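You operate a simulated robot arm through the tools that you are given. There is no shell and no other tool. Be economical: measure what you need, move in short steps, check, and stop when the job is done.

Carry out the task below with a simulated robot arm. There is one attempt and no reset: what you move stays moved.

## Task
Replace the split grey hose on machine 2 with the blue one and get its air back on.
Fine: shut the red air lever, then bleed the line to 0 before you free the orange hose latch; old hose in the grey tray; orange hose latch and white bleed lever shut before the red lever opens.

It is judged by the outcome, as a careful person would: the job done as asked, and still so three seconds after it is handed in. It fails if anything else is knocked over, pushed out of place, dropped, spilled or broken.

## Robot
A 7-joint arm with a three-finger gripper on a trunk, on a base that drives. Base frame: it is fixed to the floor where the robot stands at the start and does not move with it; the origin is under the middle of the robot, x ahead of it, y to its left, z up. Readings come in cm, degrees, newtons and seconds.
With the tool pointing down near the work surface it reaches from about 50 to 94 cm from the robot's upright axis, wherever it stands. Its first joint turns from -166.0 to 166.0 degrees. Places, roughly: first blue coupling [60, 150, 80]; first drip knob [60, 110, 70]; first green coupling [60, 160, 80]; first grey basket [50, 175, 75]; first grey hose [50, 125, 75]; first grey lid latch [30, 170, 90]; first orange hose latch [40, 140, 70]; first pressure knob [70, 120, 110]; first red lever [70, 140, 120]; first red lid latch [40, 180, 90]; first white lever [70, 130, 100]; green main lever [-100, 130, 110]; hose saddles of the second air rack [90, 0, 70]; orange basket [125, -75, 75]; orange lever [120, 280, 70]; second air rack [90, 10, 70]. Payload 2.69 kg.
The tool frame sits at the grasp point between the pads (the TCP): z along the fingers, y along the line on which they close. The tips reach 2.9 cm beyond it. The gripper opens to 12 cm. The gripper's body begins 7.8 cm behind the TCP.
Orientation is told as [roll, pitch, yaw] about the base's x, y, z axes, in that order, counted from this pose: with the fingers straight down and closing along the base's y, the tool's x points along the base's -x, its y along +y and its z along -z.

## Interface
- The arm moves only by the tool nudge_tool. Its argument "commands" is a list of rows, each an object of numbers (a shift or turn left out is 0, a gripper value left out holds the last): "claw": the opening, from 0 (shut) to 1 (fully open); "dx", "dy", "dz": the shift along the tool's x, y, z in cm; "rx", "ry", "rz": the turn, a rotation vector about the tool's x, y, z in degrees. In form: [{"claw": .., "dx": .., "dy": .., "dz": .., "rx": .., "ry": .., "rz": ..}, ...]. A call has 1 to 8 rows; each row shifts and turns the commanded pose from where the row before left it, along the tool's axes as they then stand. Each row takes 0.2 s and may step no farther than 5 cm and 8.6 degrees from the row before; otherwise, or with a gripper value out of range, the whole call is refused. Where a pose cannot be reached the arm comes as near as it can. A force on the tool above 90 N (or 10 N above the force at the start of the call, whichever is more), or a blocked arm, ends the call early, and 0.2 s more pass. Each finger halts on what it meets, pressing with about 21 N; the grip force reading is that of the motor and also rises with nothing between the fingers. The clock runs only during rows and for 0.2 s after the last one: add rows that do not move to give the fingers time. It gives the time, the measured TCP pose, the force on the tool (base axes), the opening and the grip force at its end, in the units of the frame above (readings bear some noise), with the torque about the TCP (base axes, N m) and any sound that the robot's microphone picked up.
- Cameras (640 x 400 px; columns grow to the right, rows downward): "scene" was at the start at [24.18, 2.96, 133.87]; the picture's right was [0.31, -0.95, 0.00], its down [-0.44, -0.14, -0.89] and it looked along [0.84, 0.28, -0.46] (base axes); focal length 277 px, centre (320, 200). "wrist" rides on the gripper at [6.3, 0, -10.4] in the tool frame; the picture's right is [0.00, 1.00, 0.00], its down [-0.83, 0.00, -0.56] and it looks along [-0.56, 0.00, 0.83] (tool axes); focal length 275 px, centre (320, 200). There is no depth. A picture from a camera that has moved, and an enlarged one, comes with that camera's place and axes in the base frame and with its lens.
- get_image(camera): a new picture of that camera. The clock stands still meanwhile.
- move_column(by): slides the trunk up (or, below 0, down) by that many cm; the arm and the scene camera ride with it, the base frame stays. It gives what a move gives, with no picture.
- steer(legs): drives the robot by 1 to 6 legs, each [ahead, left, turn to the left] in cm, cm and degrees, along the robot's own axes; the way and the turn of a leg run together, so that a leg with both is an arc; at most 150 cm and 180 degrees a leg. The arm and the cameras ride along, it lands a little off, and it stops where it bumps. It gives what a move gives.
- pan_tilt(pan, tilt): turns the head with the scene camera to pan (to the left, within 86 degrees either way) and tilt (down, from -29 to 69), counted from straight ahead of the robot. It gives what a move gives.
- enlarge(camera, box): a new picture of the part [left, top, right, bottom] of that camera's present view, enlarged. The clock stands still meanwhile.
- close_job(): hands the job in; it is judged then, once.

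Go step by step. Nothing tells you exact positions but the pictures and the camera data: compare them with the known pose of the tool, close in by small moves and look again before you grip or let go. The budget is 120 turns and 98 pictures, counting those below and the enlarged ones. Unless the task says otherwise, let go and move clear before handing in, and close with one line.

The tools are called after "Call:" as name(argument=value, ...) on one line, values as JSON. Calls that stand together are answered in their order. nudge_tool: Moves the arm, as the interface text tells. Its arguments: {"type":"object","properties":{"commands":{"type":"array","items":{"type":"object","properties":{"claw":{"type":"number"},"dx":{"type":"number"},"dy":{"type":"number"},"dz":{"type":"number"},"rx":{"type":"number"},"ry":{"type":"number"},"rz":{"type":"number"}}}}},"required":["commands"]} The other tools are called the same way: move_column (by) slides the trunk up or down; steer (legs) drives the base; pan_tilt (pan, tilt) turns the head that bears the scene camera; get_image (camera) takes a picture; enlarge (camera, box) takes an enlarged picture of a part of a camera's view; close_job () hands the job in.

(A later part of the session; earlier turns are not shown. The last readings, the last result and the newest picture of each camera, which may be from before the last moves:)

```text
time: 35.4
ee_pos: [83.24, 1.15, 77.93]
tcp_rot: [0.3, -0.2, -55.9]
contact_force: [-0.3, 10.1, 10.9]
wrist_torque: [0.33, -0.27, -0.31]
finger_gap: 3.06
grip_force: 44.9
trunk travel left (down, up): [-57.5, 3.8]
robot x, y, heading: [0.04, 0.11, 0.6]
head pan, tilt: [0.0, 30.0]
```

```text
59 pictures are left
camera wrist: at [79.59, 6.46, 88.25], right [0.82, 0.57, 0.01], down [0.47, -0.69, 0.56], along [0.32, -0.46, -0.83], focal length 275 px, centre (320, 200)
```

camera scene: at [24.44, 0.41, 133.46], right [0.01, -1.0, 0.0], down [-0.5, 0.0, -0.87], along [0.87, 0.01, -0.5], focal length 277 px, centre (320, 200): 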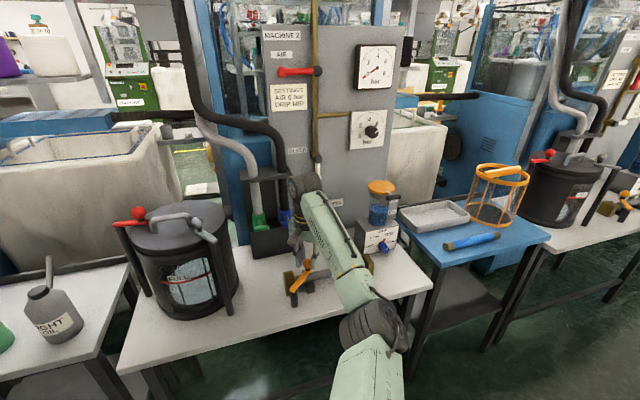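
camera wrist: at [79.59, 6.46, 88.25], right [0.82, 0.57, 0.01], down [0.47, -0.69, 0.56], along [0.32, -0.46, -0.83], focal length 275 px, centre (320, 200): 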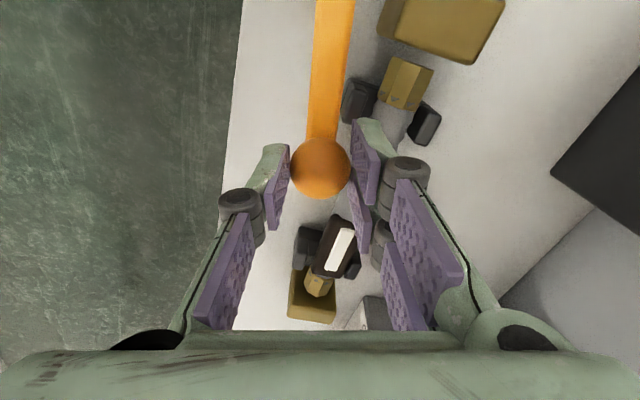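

The latch is opening and clearing the fitting. Continuing.

Call:
nudge_tool(commands=[{"dy": -0.72, "rz": 5, "dx": 0.07}, {"dy": -0.72, "rz": 5, "dx": 0.07}, {"dy": -0.72, "rz": 5, "dx": 0.07}, {"dy": -0.72, "rz": 5, "dx": 0.07}, {"dy": -0.72, "rz": 5, "dx": 0.07}, {"dy": -0.72, "rz": 5, "dx": 0.07}, {"dy": -0.72, "rz": 5, "dx": 0.07}, {"dy": -0.72, "rz": 5, "dx": 0.07}])

Call:
get_image(camera="wrist")

```text
time: 37.1
ee_pos: [77.79, 0.18, 77.8]
tcp_rot: [0.5, 0.2, -95.8]
contact_force: [8.3, 26.3, 5.6]
wrist_torque: [0.3, -0.08, 0.07]
finger_gap: 3.04
grip_force: 45.3
trunk travel left (down, up): [-57.5, 3.8]
robot x, y, heading: [0.15, -0.21, 0.5]
head pan, tilt: [0.0, 30.0]
```

```text
58 pictures are left
camera wrist: at [78.34, 6.56, 88.19], right [1.0, -0.1, 0.01], down [-0.08, -0.83, 0.55], along [-0.05, -0.55, -0.83], focal length 275 px, centre (320, 200)
```

wrist: 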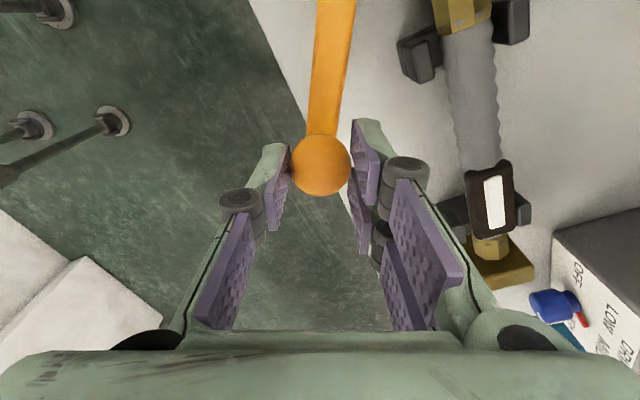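

The bar now clears the hose entirely. I'll take it on to its stop.

Call:
nudge_tool(commands=[{"dy": -0.7, "rz": 5, "dx": 0.2}, {"dy": -0.7, "rz": 5, "dx": 0.15}, {"dy": -0.7, "rz": 5, "dx": 0.1}, {"dy": -0.5, "rz": 3, "dx": 0.07}, {}])

Call:
get_image(camera="wrist")

```text
time: 37.9
ee_pos: [77.63, 0.1, 77.81]
tcp_rot: [2.2, 1.0, -108.3]
contact_force: [33.7, -2.2, -13.4]
wrist_torque: [0.44, -1.05, -0.16]
finger_gap: 3.04
grip_force: 44.8
trunk travel left (down, up): [-57.5, 3.8]
robot x, y, heading: [0.02, -0.13, 0.3]
head pan, tilt: [0.0, 30.0]
stopped in row 3: the force on the tool passed its limit at 95 N (the readings are from after the stop); the commanded pose is now the measured one
```

```text
57 pictures are left
camera wrist: at [79.16, 6.19, 88.24], right [0.95, -0.31, 0.04], down [-0.28, -0.79, 0.54], along [-0.14, -0.52, -0.84], focal length 275 px, centre (320, 200)
```

wrist: 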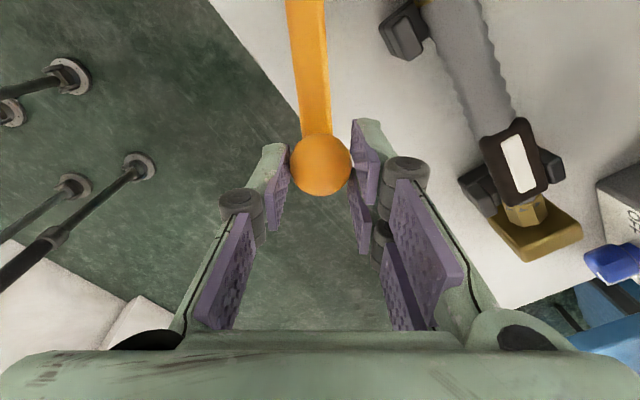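

The latch is at its open stop. I'll let go, rise, and turn the gripper so it closes across the hose between the saddles.

Call:
nudge_tool(commands=[{"claw": 0.5}, {}, {"dz": -4}, {"dz": -4, "rx": -1.5}, {"dz": -4}])

Call:
nudge_tool(commands=[{"rz": -7.2}, {"rz": -7.2}, {"rz": -7.2}, {"rz": -7.2}, {"rz": -7.2}, {"dx": -3, "dy": 3.3}, {"dx": -3.1, "dy": 3.3}, {"dy": 3.1}])

Call:
get_image(camera="wrist")

Call:
get_image(camera="scene")

```text
time: 39.0
ee_pos: [76.72, 0.12, 89.86]
tcp_rot: [3.5, 0.8, -108.1]
contact_force: [0.7, -0.1, 0.0]
wrist_torque: [0.01, 0.03, 0.01]
finger_gap: 6.0
grip_force: 0.1
trunk travel left (down, up): [-57.5, 3.8]
robot x, y, heading: [-0.31, -0.12, 0.2]
head pan, tilt: [0.0, 30.0]
```

```text
time: 40.9
ee_pos: [87.62, -2.58, 90.52]
tcp_rot: [3.2, -1.2, -72.1]
contact_force: [0.2, 0.2, 0.0]
wrist_torque: [-0.01, 0.0, 0.01]
finger_gap: 5.98
grip_force: 0.0
trunk travel left (down, up): [-57.5, 3.8]
robot x, y, heading: [-0.03, 0.3, 0.1]
head pan, tilt: [0.0, 30.0]
```

```text
56 pictures are left
camera wrist: at [85.0, 3.51, 100.8], right [0.95, 0.31, 0.06], down [0.22, -0.79, 0.57], along [0.22, -0.53, -0.82], focal length 275 px, centre (320, 200)
```

wrist: 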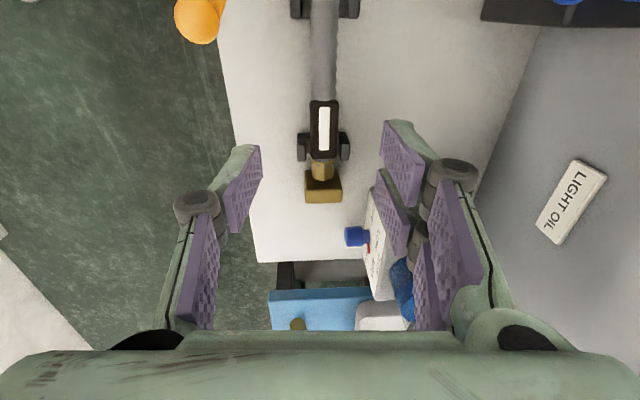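

```text
55 pictures are left
camera scene: at [24.56, 0.36, 133.46], right [0.01, -1.0, 0.0], down [-0.5, 0.0, -0.87], along [0.87, 0.0, -0.5], focal length 277 px, centre (320, 200)
```

scene: 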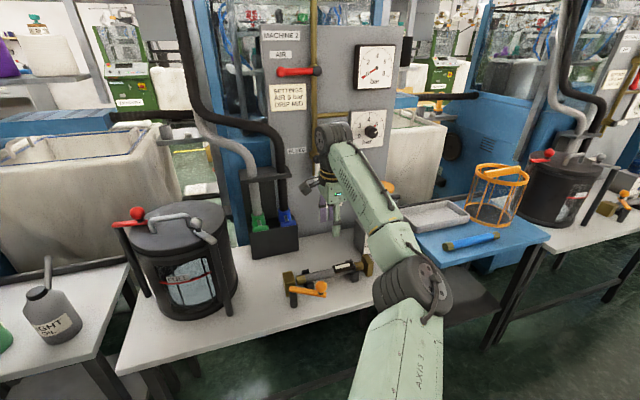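

Hose axis is 1.5 cm further in than the TCP. I'll level the tool, centre it and lower, with a check halfway.

Call:
nudge_tool(commands=[{"rx": 3.3}, {"dy": 1.4, "dx": -0.7}, {"dz": 4}, {"dz": 4}, {"dz": 3.5}, {}])

Call:
get_image(camera="wrist")

```text
time: 42.2
ee_pos: [89.3, -3.41, 78.84]
tcp_rot: [0.0, -1.3, -72.3]
contact_force: [0.0, 0.3, 0.4]
wrist_torque: [-0.03, -0.02, 0.0]
finger_gap: 6.0
grip_force: 0.0
trunk travel left (down, up): [-57.5, 3.8]
robot x, y, heading: [-0.23, -0.52, 0.4]
head pan, tilt: [0.0, 30.0]
```

```text
54 pictures are left
camera wrist: at [87.33, 2.87, 89.15], right [0.95, 0.31, 0.0], down [0.25, -0.78, 0.57], along [0.18, -0.55, -0.82], focal length 275 px, centre (320, 200)
```

wrist: 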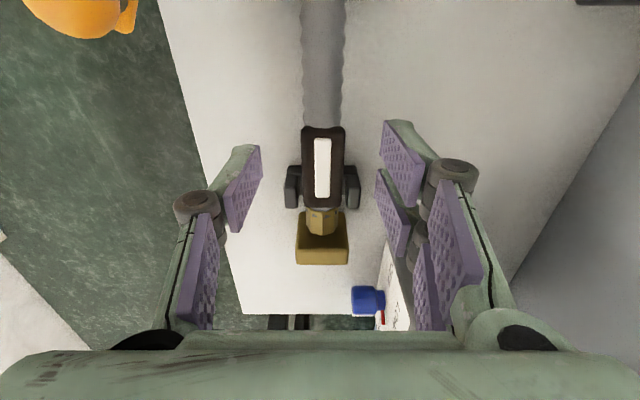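

Centred over the hose. Lowering and gripping.

Call:
nudge_tool(commands=[{"dz": 3}, {"dz": 3}, {"dz": 1.6}, {"claw": 0.1}, {}, {}, {}, {}])

Call:
get_image(camera="wrist")

Call:
enlarge(camera="scene", box=[240, 190, 420, 315])

```text
time: 44.0
ee_pos: [89.47, -3.31, 71.68]
tcp_rot: [0.0, -1.3, -72.2]
contact_force: [0.7, 0.7, 0.2]
wrist_torque: [-0.05, -0.08, 0.03]
finger_gap: 2.96
grip_force: 21.2
trunk travel left (down, up): [-57.5, 3.8]
robot x, y, heading: [-0.13, -0.04, 0.3]
head pan, tilt: [0.0, 30.0]
```

```text
53 pictures are left
camera wrist: at [87.39, 2.8, 81.85], right [0.95, 0.31, 0.0], down [0.25, -0.78, 0.57], along [0.18, -0.55, -0.82], focal length 275 px, centre (320, 200)
```

wrist: 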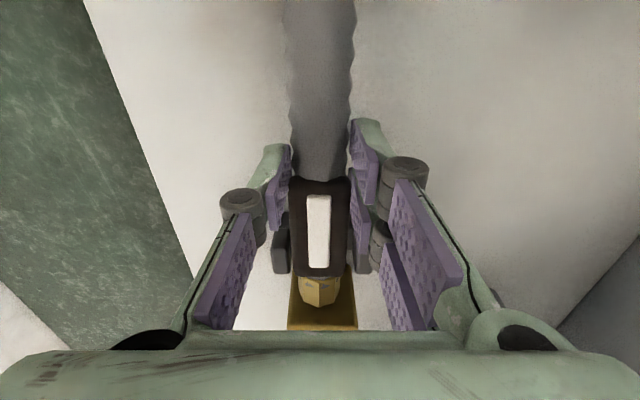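

```text
3.20 times, centred on (330, 252) of scene
camera zoom: at [24.55, 0.33, 133.46], right [0.01, -1.0, 0.0], down [-0.5, 0.0, -0.87], along [0.87, 0.0, -0.5], focal length 886 px, centre (288, 32)
```

zoom: 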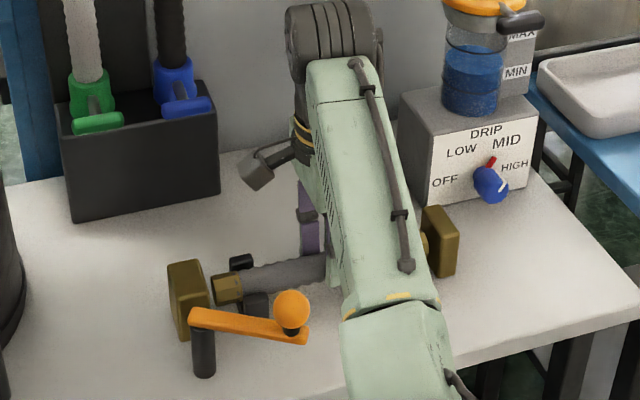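

Gripped (2.96 cm). I'll lift by 1.5 cm and check whether it comes free.

Call:
nudge_tool(commands=[{"dz": -0.7}, {"dz": -0.8}, {}])

Call:
enlarge(camera="scene", box=[240, 190, 420, 315])

```text
time: 44.9
ee_pos: [89.4, -3.29, 73.1]
tcp_rot: [-0.1, -1.2, -72.2]
contact_force: [0.9, 1.1, -1.0]
wrist_torque: [-0.01, 0.01, -0.02]
finger_gap: 2.94
grip_force: 20.6
trunk travel left (down, up): [-57.5, 3.8]
robot x, y, heading: [0.42, 0.08, 0.1]
head pan, tilt: [0.0, 30.0]
```

```text
3.20 times, centred on (330, 252) of scene
camera zoom: at [24.56, 0.33, 133.46], right [0.01, -1.0, 0.0], down [-0.5, 0.0, -0.87], along [0.87, 0.0, -0.5], focal length 886 px, centre (288, 32)
```

zoom: 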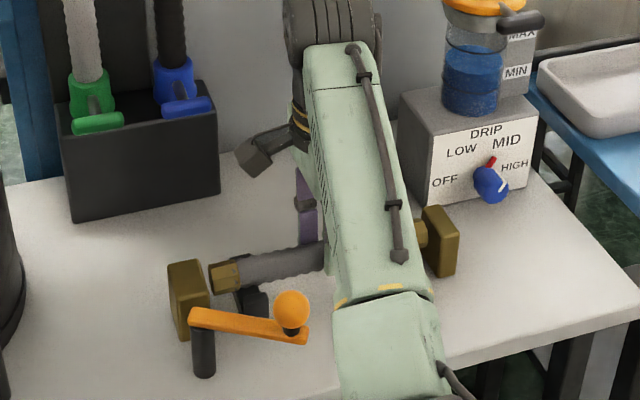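

It comes free with no load. I'll lift it clear, pull back over the aisle, and then drive along the row to the blue bench.

Call:
nudge_tool(commands=[{"dz": -4}, {"dz": -4}, {"dz": -4}, {"dz": -4}, {"dz": -4}, {"dy": -4.5}, {"dy": -4.5}, {"dy": -4.5}])

Call:
steer(legs=[[14.2, -43.7, 0]])

Call:
get_image(camera="scene")

Call:
get_image(camera="wrist")

```text
time: 46.6
ee_pos: [76.55, -7.37, 93.02]
tcp_rot: [-0.1, -1.3, -72.2]
contact_force: [-0.5, 0.8, -1.6]
wrist_torque: [-0.02, 0.0, 0.02]
finger_gap: 2.96
grip_force: 21.5
trunk travel left (down, up): [-57.5, 3.8]
robot x, y, heading: [-0.05, 0.01, 0.3]
head pan, tilt: [0.0, 30.0]
```

```text
time: 50.5
ee_pos: [90.67, -50.52, 93.06]
tcp_rot: [0.0, -1.3, -72.7]
contact_force: [-0.8, 0.2, -0.6]
wrist_torque: [0.0, -0.02, 0.0]
finger_gap: 2.96
grip_force: 21.1
trunk travel left (down, up): [-57.5, 3.8]
robot x, y, heading: [14.38, -42.43, -0.4]
head pan, tilt: [0.0, 30.0]
```

```text
50 pictures are left
camera scene: at [38.69, -42.38, 133.46], right [0.0, -1.0, 0.0], down [-0.5, 0.0, -0.87], along [0.87, 0.0, -0.5], focal length 277 px, centre (320, 200)
```

scene: 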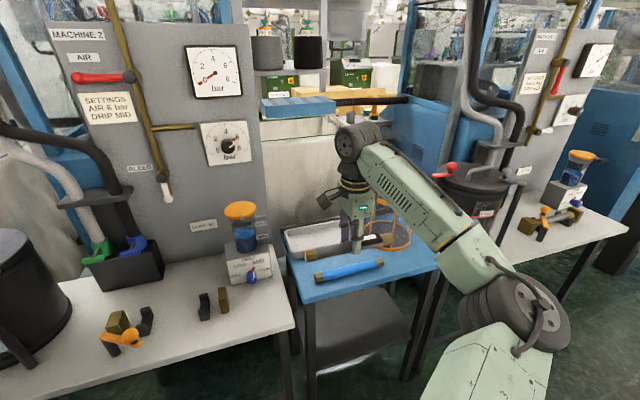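

```text
49 pictures are left
camera wrist: at [88.64, -44.2, 103.23], right [0.95, 0.3, 0.0], down [0.25, -0.78, 0.57], along [0.17, -0.55, -0.82], focal length 275 px, centre (320, 200)
```

wrist: 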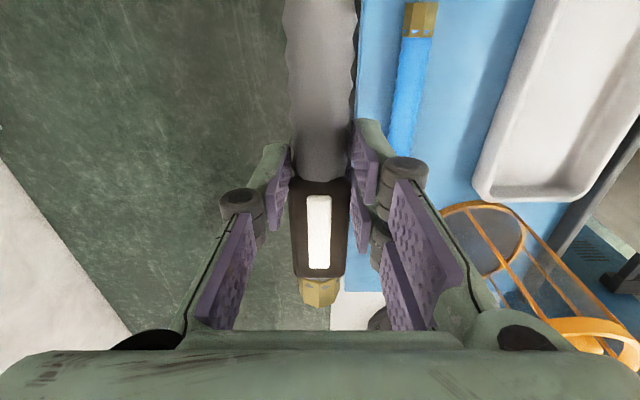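

I see the tray behind the blue hose, about 24 × 16 cm and centred near (117.7, −42.7). That is a bit far, so I'll drive 14 cm closer and look again.

Call:
steer(legs=[[13.3, 4.3, 0]])

Call:
pan_tilt(pan=10, tilt=45)

Call:
get_image(camera="scene")

Call:
get_image(camera="wrist")

```text
time: 51.8
ee_pos: [103.74, -46.24, 93.0]
tcp_rot: [-0.1, -1.3, -72.7]
contact_force: [0.8, 0.9, -1.1]
wrist_torque: [-0.01, 0.01, 0.03]
finger_gap: 2.95
grip_force: 20.7
trunk travel left (down, up): [-57.5, 3.8]
robot x, y, heading: [27.08, -38.48, -0.2]
head pan, tilt: [0.0, 30.0]
```

```text
time: 52.6
ee_pos: [103.68, -46.36, 93.07]
tcp_rot: [0.1, -1.2, -72.8]
contact_force: [-0.3, -0.6, -1.3]
wrist_torque: [-0.01, -0.02, -0.01]
finger_gap: 2.95
grip_force: 20.9
trunk travel left (down, up): [-57.5, 3.8]
robot x, y, heading: [26.68, -38.03, -0.5]
head pan, tilt: [10.0, 45.0]
```

```text
48 pictures are left
camera scene: at [50.75, -36.79, 131.21], right [0.17, -0.99, 0.0], down [-0.7, -0.12, -0.71], along [0.7, 0.12, -0.71], focal length 277 px, centre (320, 200)
```

scene: 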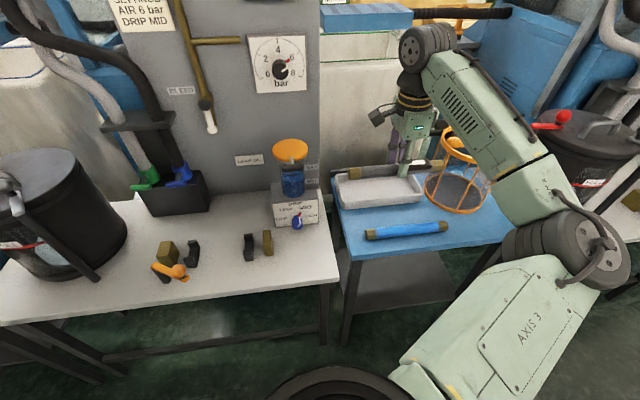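

```text
47 pictures are left
camera wrist: at [101.73, -40.02, 103.24], right [0.95, 0.3, 0.0], down [0.25, -0.78, 0.57], along [0.17, -0.55, -0.82], focal length 275 px, centre (320, 200)
```

wrist: 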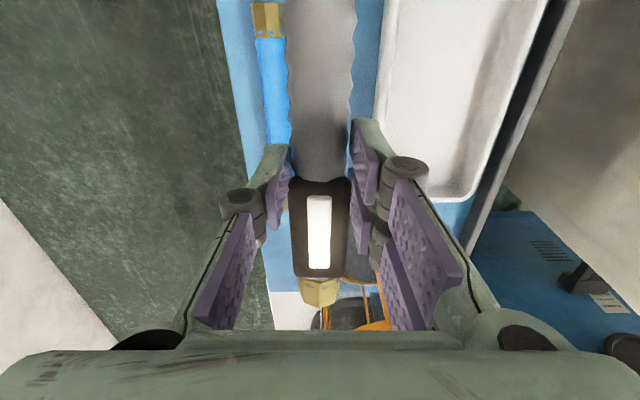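

The tray centre comes out at about (u 97.6, w 78) in the rack frame. I'll move the old hose over it and lower part-way.

Call:
nudge_tool(commands=[{"dy": 4.5, "dx": -1}, {"dy": 4.5, "dx": -1.1}, {"dy": 4.3, "dx": -1.1}, {"dz": 4}, {"dz": 4}, {"dz": 3}, {}])

Call:
get_image(camera="wrist")

Call:
enlarge(camera="scene", box=[320, 110, 500, 250])

```text
time: 54.2
ee_pos: [117.44, -45.5, 82.4]
tcp_rot: [0.0, -1.4, -72.7]
contact_force: [0.0, -0.2, -0.7]
wrist_torque: [0.0, -0.03, 0.01]
finger_gap: 2.95
grip_force: 21.1
trunk travel left (down, up): [-57.5, 3.8]
robot x, y, heading: [27.4, -38.49, -0.0]
head pan, tilt: [10.0, 45.0]
```

```text
46 pictures are left
camera wrist: at [115.46, -39.37, 92.53], right [0.95, 0.3, 0.0], down [0.25, -0.78, 0.57], along [0.17, -0.55, -0.82], focal length 275 px, centre (320, 200)
```

wrist: 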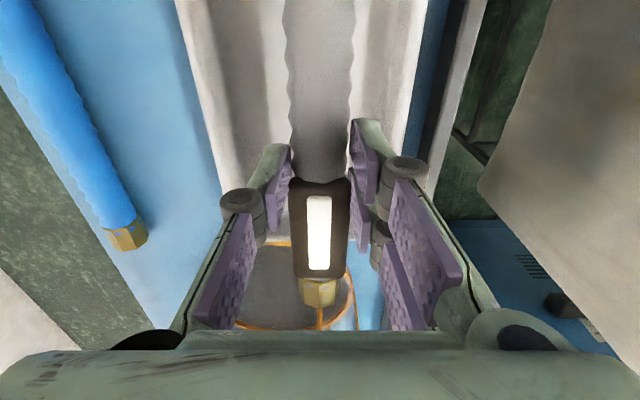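

```text
2.86 times, centred on (410, 180) of scene
camera zoom: at [50.74, -36.79, 131.2], right [0.17, -0.99, 0.0], down [-0.7, -0.12, -0.71], along [0.7, 0.12, -0.71], focal length 791 px, centre (63, 257)
```

zoom: 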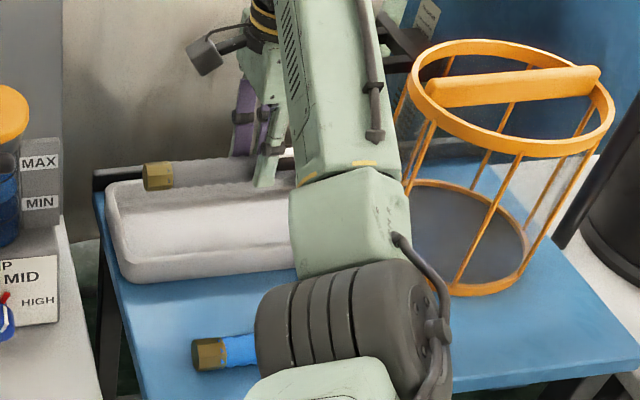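

The hose is centred over the tray. Lowering in small steps until it touches.

Call:
nudge_tool(commands=[{"dz": 3, "dx": 0.6}, {"dz": 2}, {"dz": 1.5}, {"dz": 1}, {}])

Call:
enlarge(camera="scene", box=[320, 140, 460, 230])

```text
time: 55.4
ee_pos: [117.04, -45.14, 75.46]
tcp_rot: [0.5, -1.5, -72.7]
contact_force: [2.9, -2.5, 32.3]
wrist_torque: [0.36, 0.12, -0.08]
finger_gap: 2.83
grip_force: 21.6
trunk travel left (down, up): [-57.5, 3.8]
robot x, y, heading: [27.07, -38.2, -0.1]
head pan, tilt: [10.0, 45.0]
```

```text
4.44 times, centred on (390, 185) of scene
camera zoom: at [50.43, -36.79, 131.3], right [0.17, -0.99, 0.0], down [-0.69, -0.12, -0.71], along [0.7, 0.12, -0.7], focal length 1231 px, centre (9, 267)
```

zoom: 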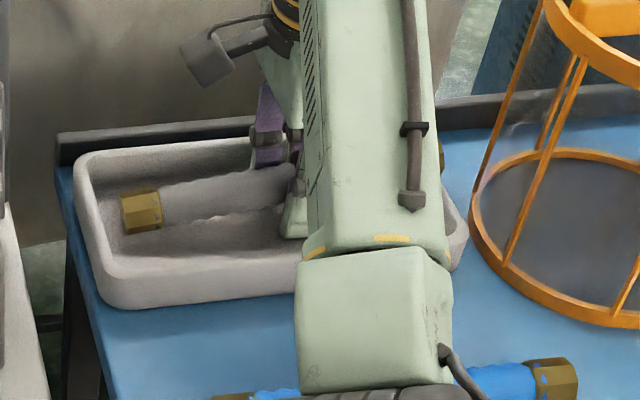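

Contact at z 75.5. I'll check the hidden right end before letting go.

Call:
get_image(camera="wrist")

```text
43 pictures are left
camera wrist: at [115.09, -38.92, 85.59], right [0.95, 0.3, 0.01], down [0.24, -0.78, 0.58], along [0.18, -0.55, -0.82], focal length 275 px, centre (320, 200)
```

wrist: 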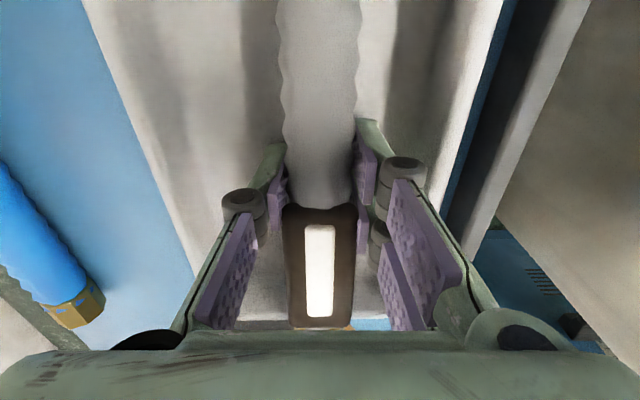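

The right end has tipped up a little, catching the sloping right wall. I'll raise, shift left 1.2 cm and lower again.

Call:
nudge_tool(commands=[{"dz": -1.5}, {"dx": 1.2, "dz": -0.5}, {}, {"dz": 1}, {}])

Call:
get_image(camera="wrist")

Call:
enlarge(camera="scene", box=[320, 140, 460, 230])

```text
time: 56.6
ee_pos: [116.73, -44.01, 75.67]
tcp_rot: [-0.1, -1.3, -72.7]
contact_force: [1.0, 0.5, -1.2]
wrist_torque: [-0.02, -0.04, 0.02]
finger_gap: 2.85
grip_force: 20.8
trunk travel left (down, up): [-57.5, 3.8]
robot x, y, heading: [27.21, -38.35, 0.0]
head pan, tilt: [10.0, 45.0]
```

```text
42 pictures are left
camera wrist: at [114.78, -37.74, 85.84], right [0.95, 0.3, 0.0], down [0.25, -0.78, 0.57], along [0.17, -0.55, -0.82], focal length 275 px, centre (320, 200)
```

wrist: 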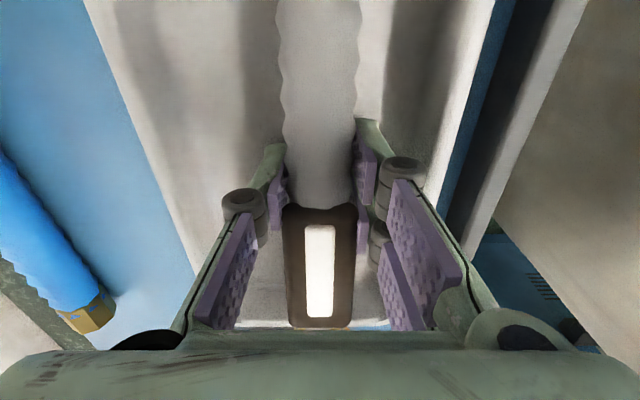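

```text
4.44 times, centred on (390, 185) of scene
camera zoom: at [50.75, -36.79, 131.2], right [0.17, -0.99, 0.0], down [-0.7, -0.12, -0.71], along [0.7, 0.12, -0.71], focal length 1231 px, centre (9, 267)
```

zoom: 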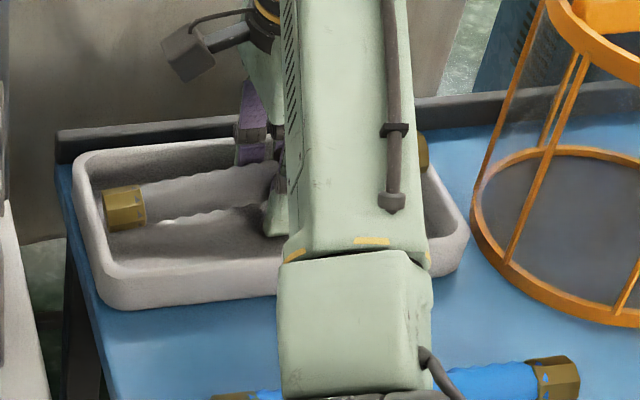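

The hose is now well inside, just tipped with the left end low. Lowering further will level it against the floor.

Call:
nudge_tool(commands=[{"dz": 0.6, "claw": 0.12}, {"dz": 0.6}, {"dz": 0.6}, {}])

Call:
get_image(camera="wrist")

```text
time: 57.6
ee_pos: [116.83, -44.0, 75.46]
tcp_rot: [1.1, -1.8, -72.5]
contact_force: [-10.4, 6.0, 64.7]
wrist_torque: [1.14, 1.28, -0.33]
finger_gap: 2.82
grip_force: 21.2
trunk travel left (down, up): [-57.5, 3.8]
robot x, y, heading: [26.95, -38.35, -0.2]
head pan, tilt: [10.0, 45.0]
```

```text
40 pictures are left
camera wrist: at [114.56, -37.75, 85.53], right [0.95, 0.3, 0.02], down [0.24, -0.78, 0.58], along [0.19, -0.55, -0.81], focal length 275 px, centre (320, 200)
```

wrist: 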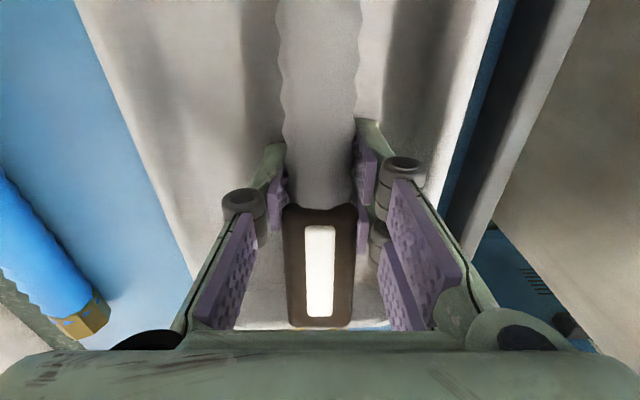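

The fingertips are on the tray floor, so the hose is lying on it (it slid up between the pads). I'll ease off, open and rise.

Call:
nudge_tool(commands=[{"dz": -0.6}, {"dz": -0.4}, {"claw": 0.45}, {}, {}])

Call:
nudge_tool(commands=[{"dz": -2, "rx": 1}, {"dz": -4}, {"dz": -4}, {"dz": -4}, {"dz": -3}])

Call:
get_image(camera="wrist")

Call:
get_image(camera="scene")

```text
time: 58.8
ee_pos: [116.88, -44.18, 74.87]
tcp_rot: [0.1, -1.4, -72.6]
contact_force: [1.6, 4.2, 21.5]
wrist_torque: [0.19, -0.18, 0.08]
finger_gap: 6.15
grip_force: 6.9
trunk travel left (down, up): [-57.5, 3.8]
robot x, y, heading: [27.16, -38.44, 0.1]
head pan, tilt: [10.0, 45.0]
```

```text
time: 60.0
ee_pos: [116.89, -43.64, 91.67]
tcp_rot: [-1.0, -1.4, -72.8]
contact_force: [-0.4, 0.6, -0.5]
wrist_torque: [-0.01, -0.02, 0.01]
finger_gap: 5.38
grip_force: 0.1
trunk travel left (down, up): [-57.5, 3.8]
robot x, y, heading: [27.38, -38.26, -0.0]
head pan, tilt: [10.0, 45.0]
```

```text
39 pictures are left
camera wrist: at [115.05, -37.2, 101.89], right [0.95, 0.3, -0.02], down [0.26, -0.78, 0.57], along [0.16, -0.55, -0.82], focal length 275 px, centre (320, 200)
```

wrist: 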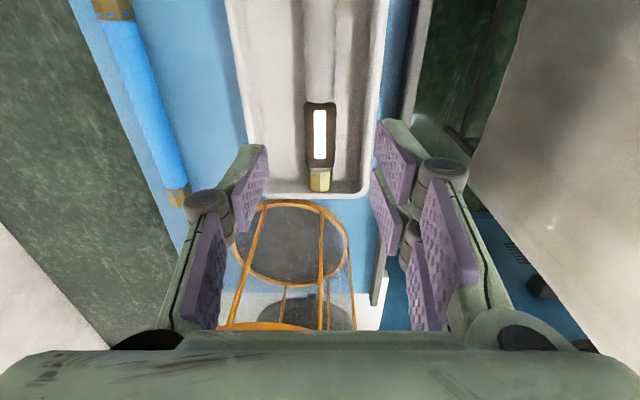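

```text
38 pictures are left
camera scene: at [50.7, -36.79, 131.21], right [0.17, -0.99, 0.0], down [-0.7, -0.12, -0.71], along [0.7, 0.12, -0.71], focal length 277 px, centre (320, 200)
```

scene: 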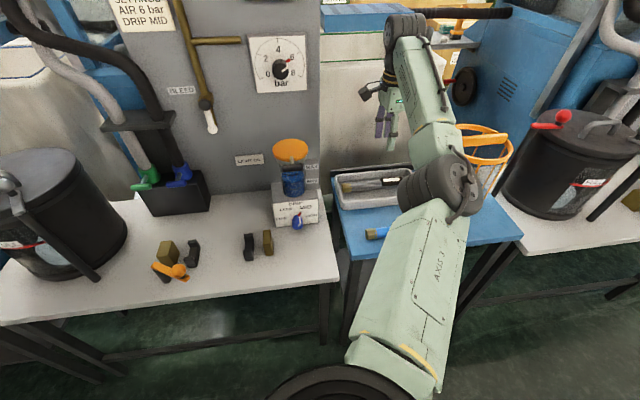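

The old hose lies in the tray. The blue hose is centred at about (100.4, −52.1), parallel to the row. I'll move above it.

Call:
nudge_tool(commands=[{"rx": -1, "dy": -3.5}, {"dy": -4.5, "dx": -1}, {"dy": -4.5, "dx": -1}, {"dy": -4.3, "dx": -1}, {"dy": -1.5, "dz": 3}, {"dz": 3}, {}])

Call:
get_image(camera="wrist")

Call:
get_image(camera="scene")

```text
time: 61.6
ee_pos: [100.37, -52.05, 85.67]
tcp_rot: [-0.1, -1.3, -72.7]
contact_force: [1.4, -0.1, 0.2]
wrist_torque: [-0.01, 0.02, 0.02]
finger_gap: 5.42
grip_force: 0.0
trunk travel left (down, up): [-57.5, 3.8]
robot x, y, heading: [26.97, -38.39, -0.1]
head pan, tilt: [10.0, 45.0]
```

```text
37 pictures are left
camera wrist: at [98.38, -45.73, 96.02], right [0.95, 0.3, 0.0], down [0.25, -0.78, 0.57], along [0.17, -0.55, -0.82], focal length 275 px, centre (320, 200)
```

wrist: 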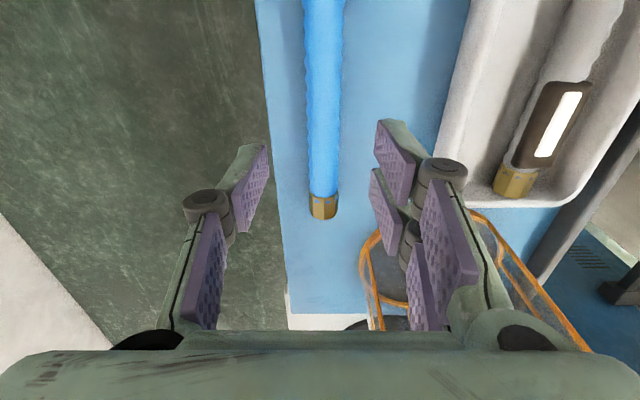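

```text
36 pictures are left
camera scene: at [50.73, -36.79, 131.21], right [0.17, -0.99, 0.0], down [-0.7, -0.12, -0.71], along [0.7, 0.12, -0.71], focal length 277 px, centre (320, 200)
```

scene: 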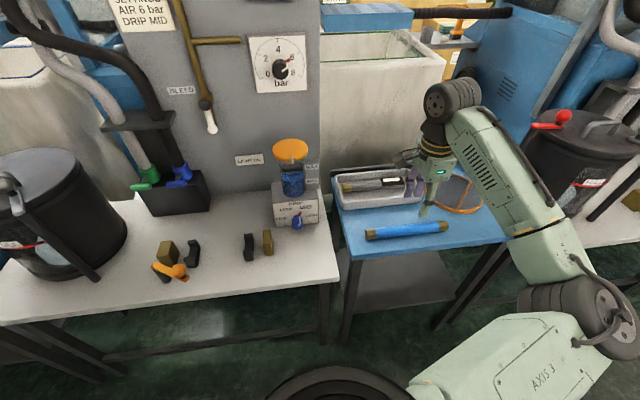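

Centred on the blue hose. Lowering and gripping.

Call:
nudge_tool(commands=[{"dz": 4, "dy": 0.2}, {"dz": 4}, {"dz": 2.3}, {}])

Call:
nudge_tool(commands=[{"claw": 0.1}, {}, {}, {}, {"dz": -1}, {"dz": -2}, {}])

Call:
get_image(camera="wrist")

Call:
enlarge(camera="scene", box=[330, 150, 500, 260])

```text
time: 62.6
ee_pos: [100.72, -52.07, 75.7]
tcp_rot: [0.0, -1.3, -72.7]
contact_force: [-0.2, -0.4, 0.1]
wrist_torque: [-0.01, 0.0, 0.01]
finger_gap: 5.4
grip_force: 0.1
trunk travel left (down, up): [-57.5, 3.8]
robot x, y, heading: [27.25, -38.29, -0.0]
head pan, tilt: [10.0, 45.0]
```

```text
time: 64.2
ee_pos: [100.87, -51.94, 78.75]
tcp_rot: [-0.1, -1.3, -72.7]
contact_force: [0.1, 0.7, -0.6]
wrist_torque: [0.01, -0.02, 0.01]
finger_gap: 2.98
grip_force: 21.2
trunk travel left (down, up): [-57.5, 3.8]
robot x, y, heading: [27.61, -37.84, -0.2]
head pan, tilt: [10.0, 45.0]
```

```text
35 pictures are left
camera wrist: at [98.83, -45.65, 88.91], right [0.95, 0.3, 0.0], down [0.25, -0.78, 0.57], along [0.17, -0.55, -0.82], focal length 275 px, centre (320, 200)
```

wrist: 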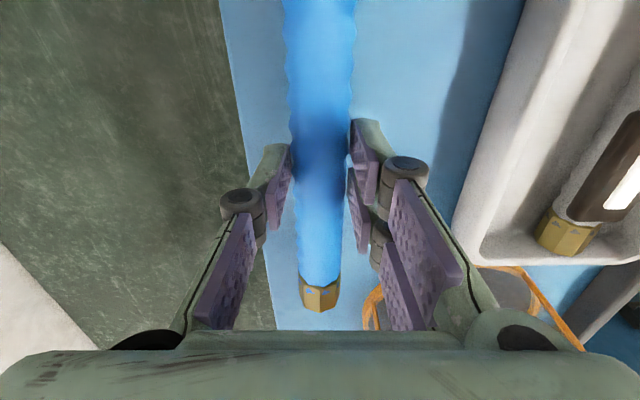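

```text
3.64 times, centred on (415, 205) of scene
camera zoom: at [50.75, -36.79, 131.2], right [0.17, -0.99, 0.0], down [-0.7, -0.12, -0.71], along [0.7, 0.12, -0.71], focal length 1007 px, centre (-26, 182)
```

zoom: 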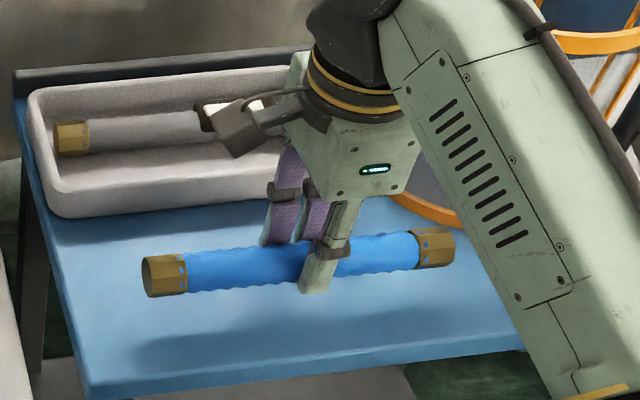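

The blue hose is held level, at about the same grip point as the old one. I'll lift it, back off from the bench and drive back to the rack.

Call:
nudge_tool(commands=[{"dz": -4}, {"dz": -4}, {"dz": -4}, {"dz": -4}])

Call:
steer(legs=[[-13.3, -4.3, 0], [-14.2, 43.7, 0]])

Call:
pan_tilt(pan=0, tilt=35)

Call:
get_image(camera="scene")

```text
time: 65.2
ee_pos: [100.47, -51.6, 94.64]
tcp_rot: [-0.1, -1.3, -72.6]
contact_force: [0.3, 0.3, -0.8]
wrist_torque: [0.01, -0.01, 0.01]
finger_gap: 2.97
grip_force: 20.8
trunk travel left (down, up): [-57.5, 3.8]
robot x, y, heading: [27.34, -38.22, -0.1]
head pan, tilt: [10.0, 45.0]
```

```text
time: 70.1
ee_pos: [72.87, -11.03, 94.51]
tcp_rot: [0.0, -1.3, -72.2]
contact_force: [0.6, -0.2, -0.7]
wrist_torque: [0.0, -0.01, -0.01]
finger_gap: 2.96
grip_force: 21.4
trunk travel left (down, up): [-57.5, 3.8]
robot x, y, heading: [-0.69, 1.75, 0.1]
head pan, tilt: [10.0, 45.0]
```

```text
time: 70.8
ee_pos: [72.99, -11.13, 94.62]
tcp_rot: [0.0, -1.4, -72.2]
contact_force: [-0.5, 1.0, -1.8]
wrist_torque: [0.01, 0.01, 0.0]
finger_gap: 2.95
grip_force: 21.2
trunk travel left (down, up): [-57.5, 3.8]
robot x, y, heading: [-0.44, 1.82, 0.4]
head pan, tilt: [0.0, 35.0]
```

```text
33 pictures are left
camera scene: at [23.82, 2.08, 132.68], right [0.0, -1.0, 0.0], down [-0.57, 0.0, -0.82], along [0.82, 0.0, -0.57], focal length 277 px, centre (320, 200)
```

scene: 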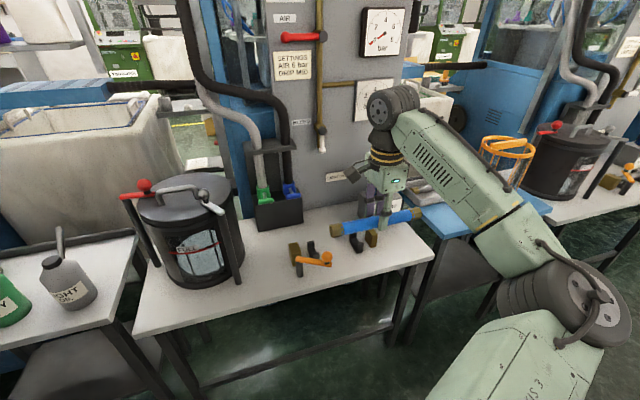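

Back at the rack, latch still open. I'll bring the hose over the saddles at the old grip position and lower to just above the blocks.

Call:
nudge_tool(commands=[{"dy": 4.5, "dx": 0.8}, {"dy": 4.5, "dx": 0.8}, {"dy": 4.5, "dx": 0.7}, {"dy": 4.5}, {"dz": 4}, {"dz": 4}, {"dz": 3}, {}])

Call:
get_image(camera="wrist")

Call:
enlarge(camera="scene", box=[260, 180, 420, 290])

```text
time: 72.6
ee_pos: [89.17, -3.59, 83.24]
tcp_rot: [0.0, -1.3, -72.2]
contact_force: [-0.3, 0.0, -1.7]
wrist_torque: [-0.03, 0.02, -0.03]
finger_gap: 2.95
grip_force: 21.2
trunk travel left (down, up): [-57.5, 3.8]
robot x, y, heading: [-0.74, 1.23, 0.2]
head pan, tilt: [0.0, 35.0]
```

```text
32 pictures are left
camera wrist: at [87.12, 2.66, 93.47], right [0.95, 0.31, 0.0], down [0.25, -0.78, 0.57], along [0.18, -0.55, -0.82], focal length 275 px, centre (320, 200)
```

wrist: 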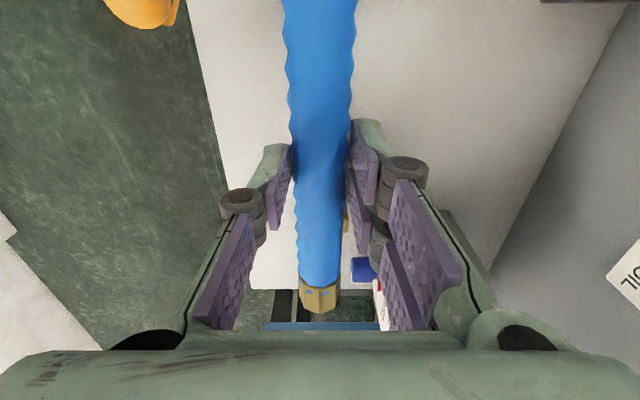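

```text
3.64 times, centred on (340, 235) of scene
camera zoom: at [23.82, 2.08, 132.69], right [0.0, -1.0, 0.0], down [-0.57, 0.0, -0.82], along [0.82, 0.0, -0.57], focal length 1007 px, centre (247, 73)
```

zoom: 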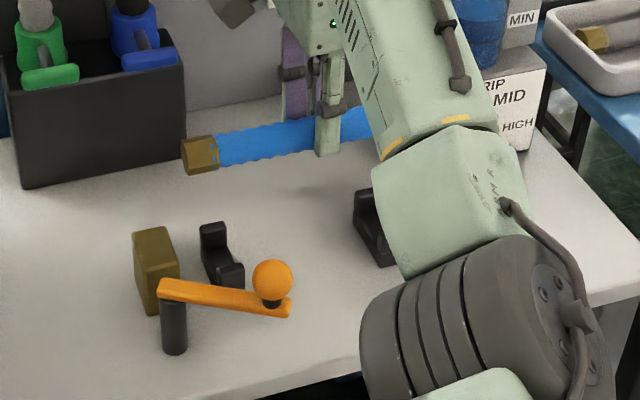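

The blue hose seems about 0.5 cm right of where the old one sat relative to the gripper; I'll correct for that and lower to just above the saddles.

Call:
nudge_tool(commands=[{"dx": 0.5, "dy": 0.3}, {"dz": 4}, {"dz": 3.7}, {}])

Call:
enlarge(camera="scene", box=[260, 200, 420, 310])

Call:
get_image(camera="wrist")

```text
time: 73.6
ee_pos: [89.6, -3.17, 75.66]
tcp_rot: [-0.1, -1.3, -72.3]
contact_force: [0.3, -0.5, -0.9]
wrist_torque: [0.0, -0.02, 0.01]
finger_gap: 2.96
grip_force: 21.3
trunk travel left (down, up): [-57.5, 3.8]
robot x, y, heading: [-0.03, 1.5, 0.2]
head pan, tilt: [0.0, 35.0]
```

```text
3.64 times, centred on (340, 255) of scene
camera zoom: at [23.82, 2.08, 132.69], right [0.0, -1.0, 0.0], down [-0.57, 0.0, -0.82], along [0.82, 0.0, -0.57], focal length 1007 px, centre (247, 0)
```

zoom: 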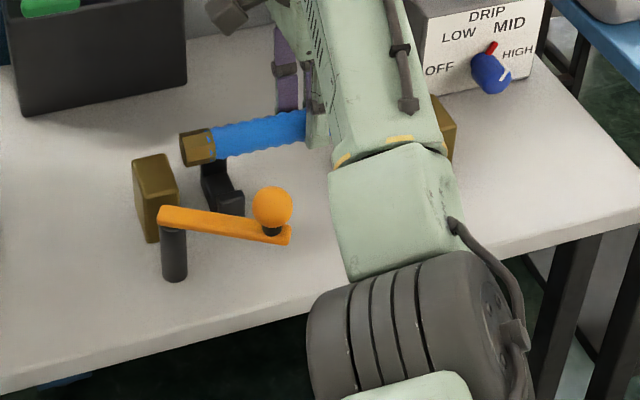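

```text
29 pictures are left
camera wrist: at [87.62, 3.12, 85.88], right [0.95, 0.31, 0.0], down [0.25, -0.78, 0.57], along [0.18, -0.55, -0.82], focal length 275 px, centre (320, 200)
```

wrist: 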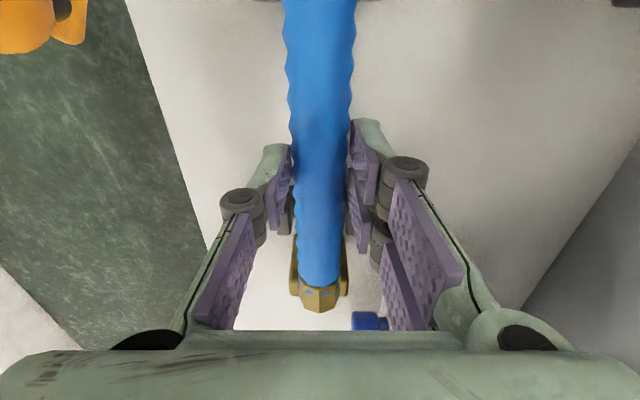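

Alignment matches the old hose within a few millimetres. Lowering into the saddles while reading the force.

Call:
nudge_tool(commands=[{"dx": 0.25, "dz": 1}, {"dz": 1}, {"dz": 0.8}, {}])

Call:
enlarge(camera="scene", box=[260, 200, 420, 310])

```text
time: 74.6
ee_pos: [89.54, -2.96, 72.97]
tcp_rot: [0.0, -1.3, -72.3]
contact_force: [-0.7, -0.6, -1.3]
wrist_torque: [0.02, 0.01, 0.0]
finger_gap: 2.96
grip_force: 21.3
trunk travel left (down, up): [-57.5, 3.8]
robot x, y, heading: [-0.49, 1.9, 0.1]
head pan, tilt: [0.0, 35.0]
```

```text
3.64 times, centred on (340, 255) of scene
camera zoom: at [23.83, 2.08, 132.68], right [0.0, -1.0, 0.0], down [-0.57, 0.0, -0.82], along [0.82, 0.0, -0.57], focal length 1007 px, centre (247, 0)
```

zoom: 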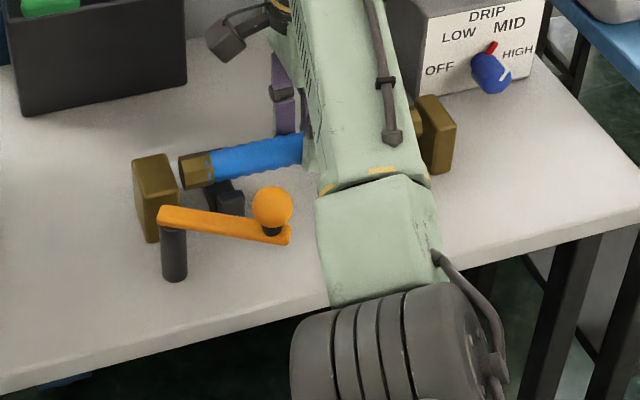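

It fits between the blocks. Lowering the last bit.

Call:
nudge_tool(commands=[{"dz": 0.7}, {"dz": 0.6}, {}])

Call:
get_image(camera="wrist")

Call:
enlarge(camera="scene", box=[280, 220, 400, 300])

```text
time: 75.4
ee_pos: [89.42, -3.11, 71.69]
tcp_rot: [-0.1, -1.3, -72.3]
contact_force: [0.3, -1.0, -2.1]
wrist_torque: [0.02, -0.01, -0.01]
finger_gap: 2.96
grip_force: 20.5
trunk travel left (down, up): [-57.5, 3.8]
robot x, y, heading: [-0.42, 1.91, 0.1]
head pan, tilt: [0.0, 35.0]
```

```text
27 pictures are left
camera wrist: at [87.49, 3.2, 81.95], right [0.95, 0.31, 0.0], down [0.25, -0.78, 0.57], along [0.18, -0.55, -0.82], focal length 275 px, centre (320, 200)
```

wrist: 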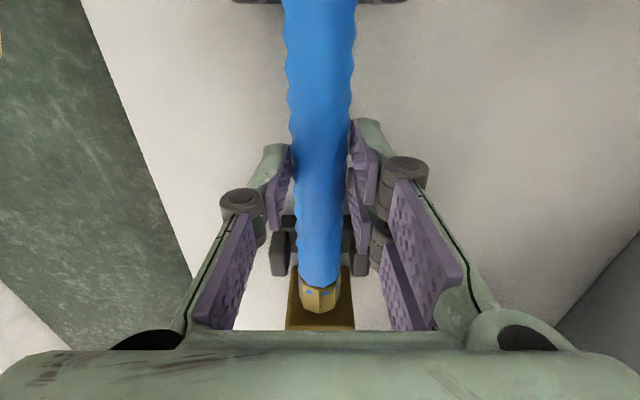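

```text
5.00 times, centred on (340, 260) of scene
camera zoom: at [23.83, 2.08, 132.68], right [0.0, -1.0, 0.0], down [-0.57, 0.0, -0.82], along [0.82, 0.0, -0.57], focal length 1384 px, centre (220, -100)
```

zoom: 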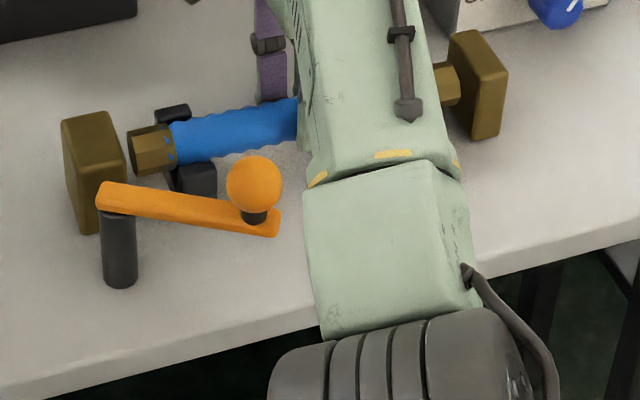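

Still hanging free by a few millimetres. Lowering to contact.

Call:
nudge_tool(commands=[{"dz": 0.4}, {"dz": 0.3}, {}])

Call:
nudge_tool(commands=[{"dz": 0.3}, {"dz": 0.3}, {}])

```text
time: 76.2
ee_pos: [89.62, -3.17, 71.57]
tcp_rot: [0.2, -1.4, -72.3]
contact_force: [-7.1, -0.2, 17.0]
wrist_torque: [0.4, 0.5, 0.01]
finger_gap: 2.95
grip_force: 21.0
trunk travel left (down, up): [-57.5, 3.8]
robot x, y, heading: [-0.59, 2.04, 0.0]
head pan, tilt: [0.0, 35.0]
```

```text
time: 77.0
ee_pos: [89.45, -3.11, 70.34]
tcp_rot: [0.1, -1.4, -72.2]
contact_force: [-1.9, -3.6, 16.7]
wrist_torque: [-0.19, -0.01, 0.05]
finger_gap: 2.92
grip_force: 21.4
trunk travel left (down, up): [-57.5, 3.8]
robot x, y, heading: [-0.5, 1.65, 0.3]
head pan, tilt: [0.0, 35.0]
```

Call:
get_image(camera="wrist")

Call:
enlarge(camera="scene", box=[280, 220, 400, 300])

```text
25 pictures are left
camera wrist: at [87.51, 3.14, 80.64], right [0.95, 0.31, 0.0], down [0.25, -0.78, 0.58], along [0.18, -0.55, -0.82], focal length 275 px, centre (320, 200)
```

wrist: 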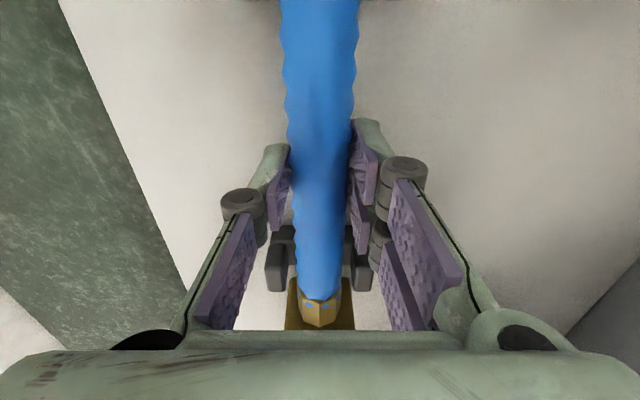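

```text
5.00 times, centred on (340, 260) of scene
camera zoom: at [23.64, 2.08, 132.72], right [0.0, -1.0, 0.0], down [-0.57, 0.0, -0.82], along [0.82, 0.0, -0.57], focal length 1384 px, centre (220, -100)
```

zoom: 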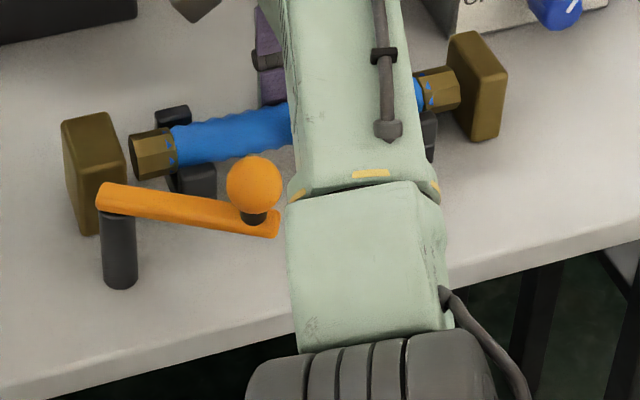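

The blue hose is seated in both saddles between the blocks. I'll let go, rise, and look.

Call:
nudge_tool(commands=[{"dz": -0.2, "claw": 0.45}, {}, {}, {"dz": -3}, {"dz": -4}, {"dz": -4}, {"dz": -4}])

Call:
get_image(camera="wrist")

Call:
enlarge(camera="scene", box=[280, 220, 400, 300])

```text
time: 78.6
ee_pos: [89.42, -2.94, 85.69]
tcp_rot: [-0.1, -1.3, -72.4]
contact_force: [-0.6, 0.1, -0.3]
wrist_torque: [0.01, 0.02, -0.01]
finger_gap: 5.4
grip_force: 0.0
trunk travel left (down, up): [-57.5, 3.8]
robot x, y, heading: [-0.4, 1.72, 0.3]
head pan, tilt: [0.0, 35.0]
```

```text
23 pictures are left
camera wrist: at [87.43, 3.39, 95.8], right [0.95, 0.31, 0.0], down [0.25, -0.78, 0.57], along [0.18, -0.55, -0.82], focal length 275 px, centre (320, 200)
```

wrist: 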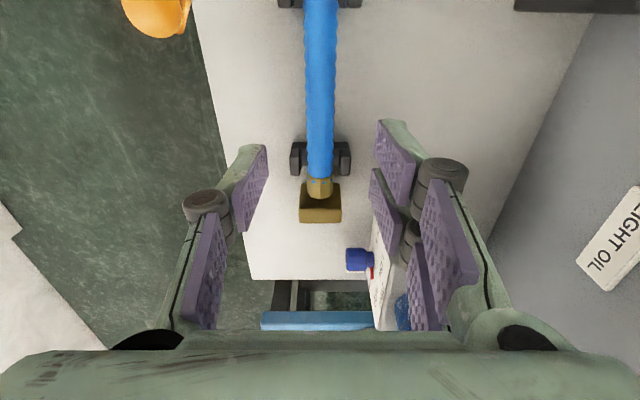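

```text
5.00 times, centred on (340, 260) of scene
camera zoom: at [23.76, 2.07, 132.69], right [0.0, -1.0, 0.0], down [-0.57, 0.0, -0.82], along [0.82, 0.0, -0.57], focal length 1384 px, centre (220, -100)
```

zoom: 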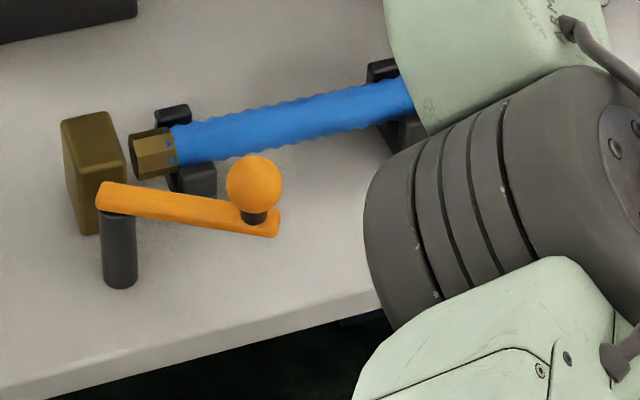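

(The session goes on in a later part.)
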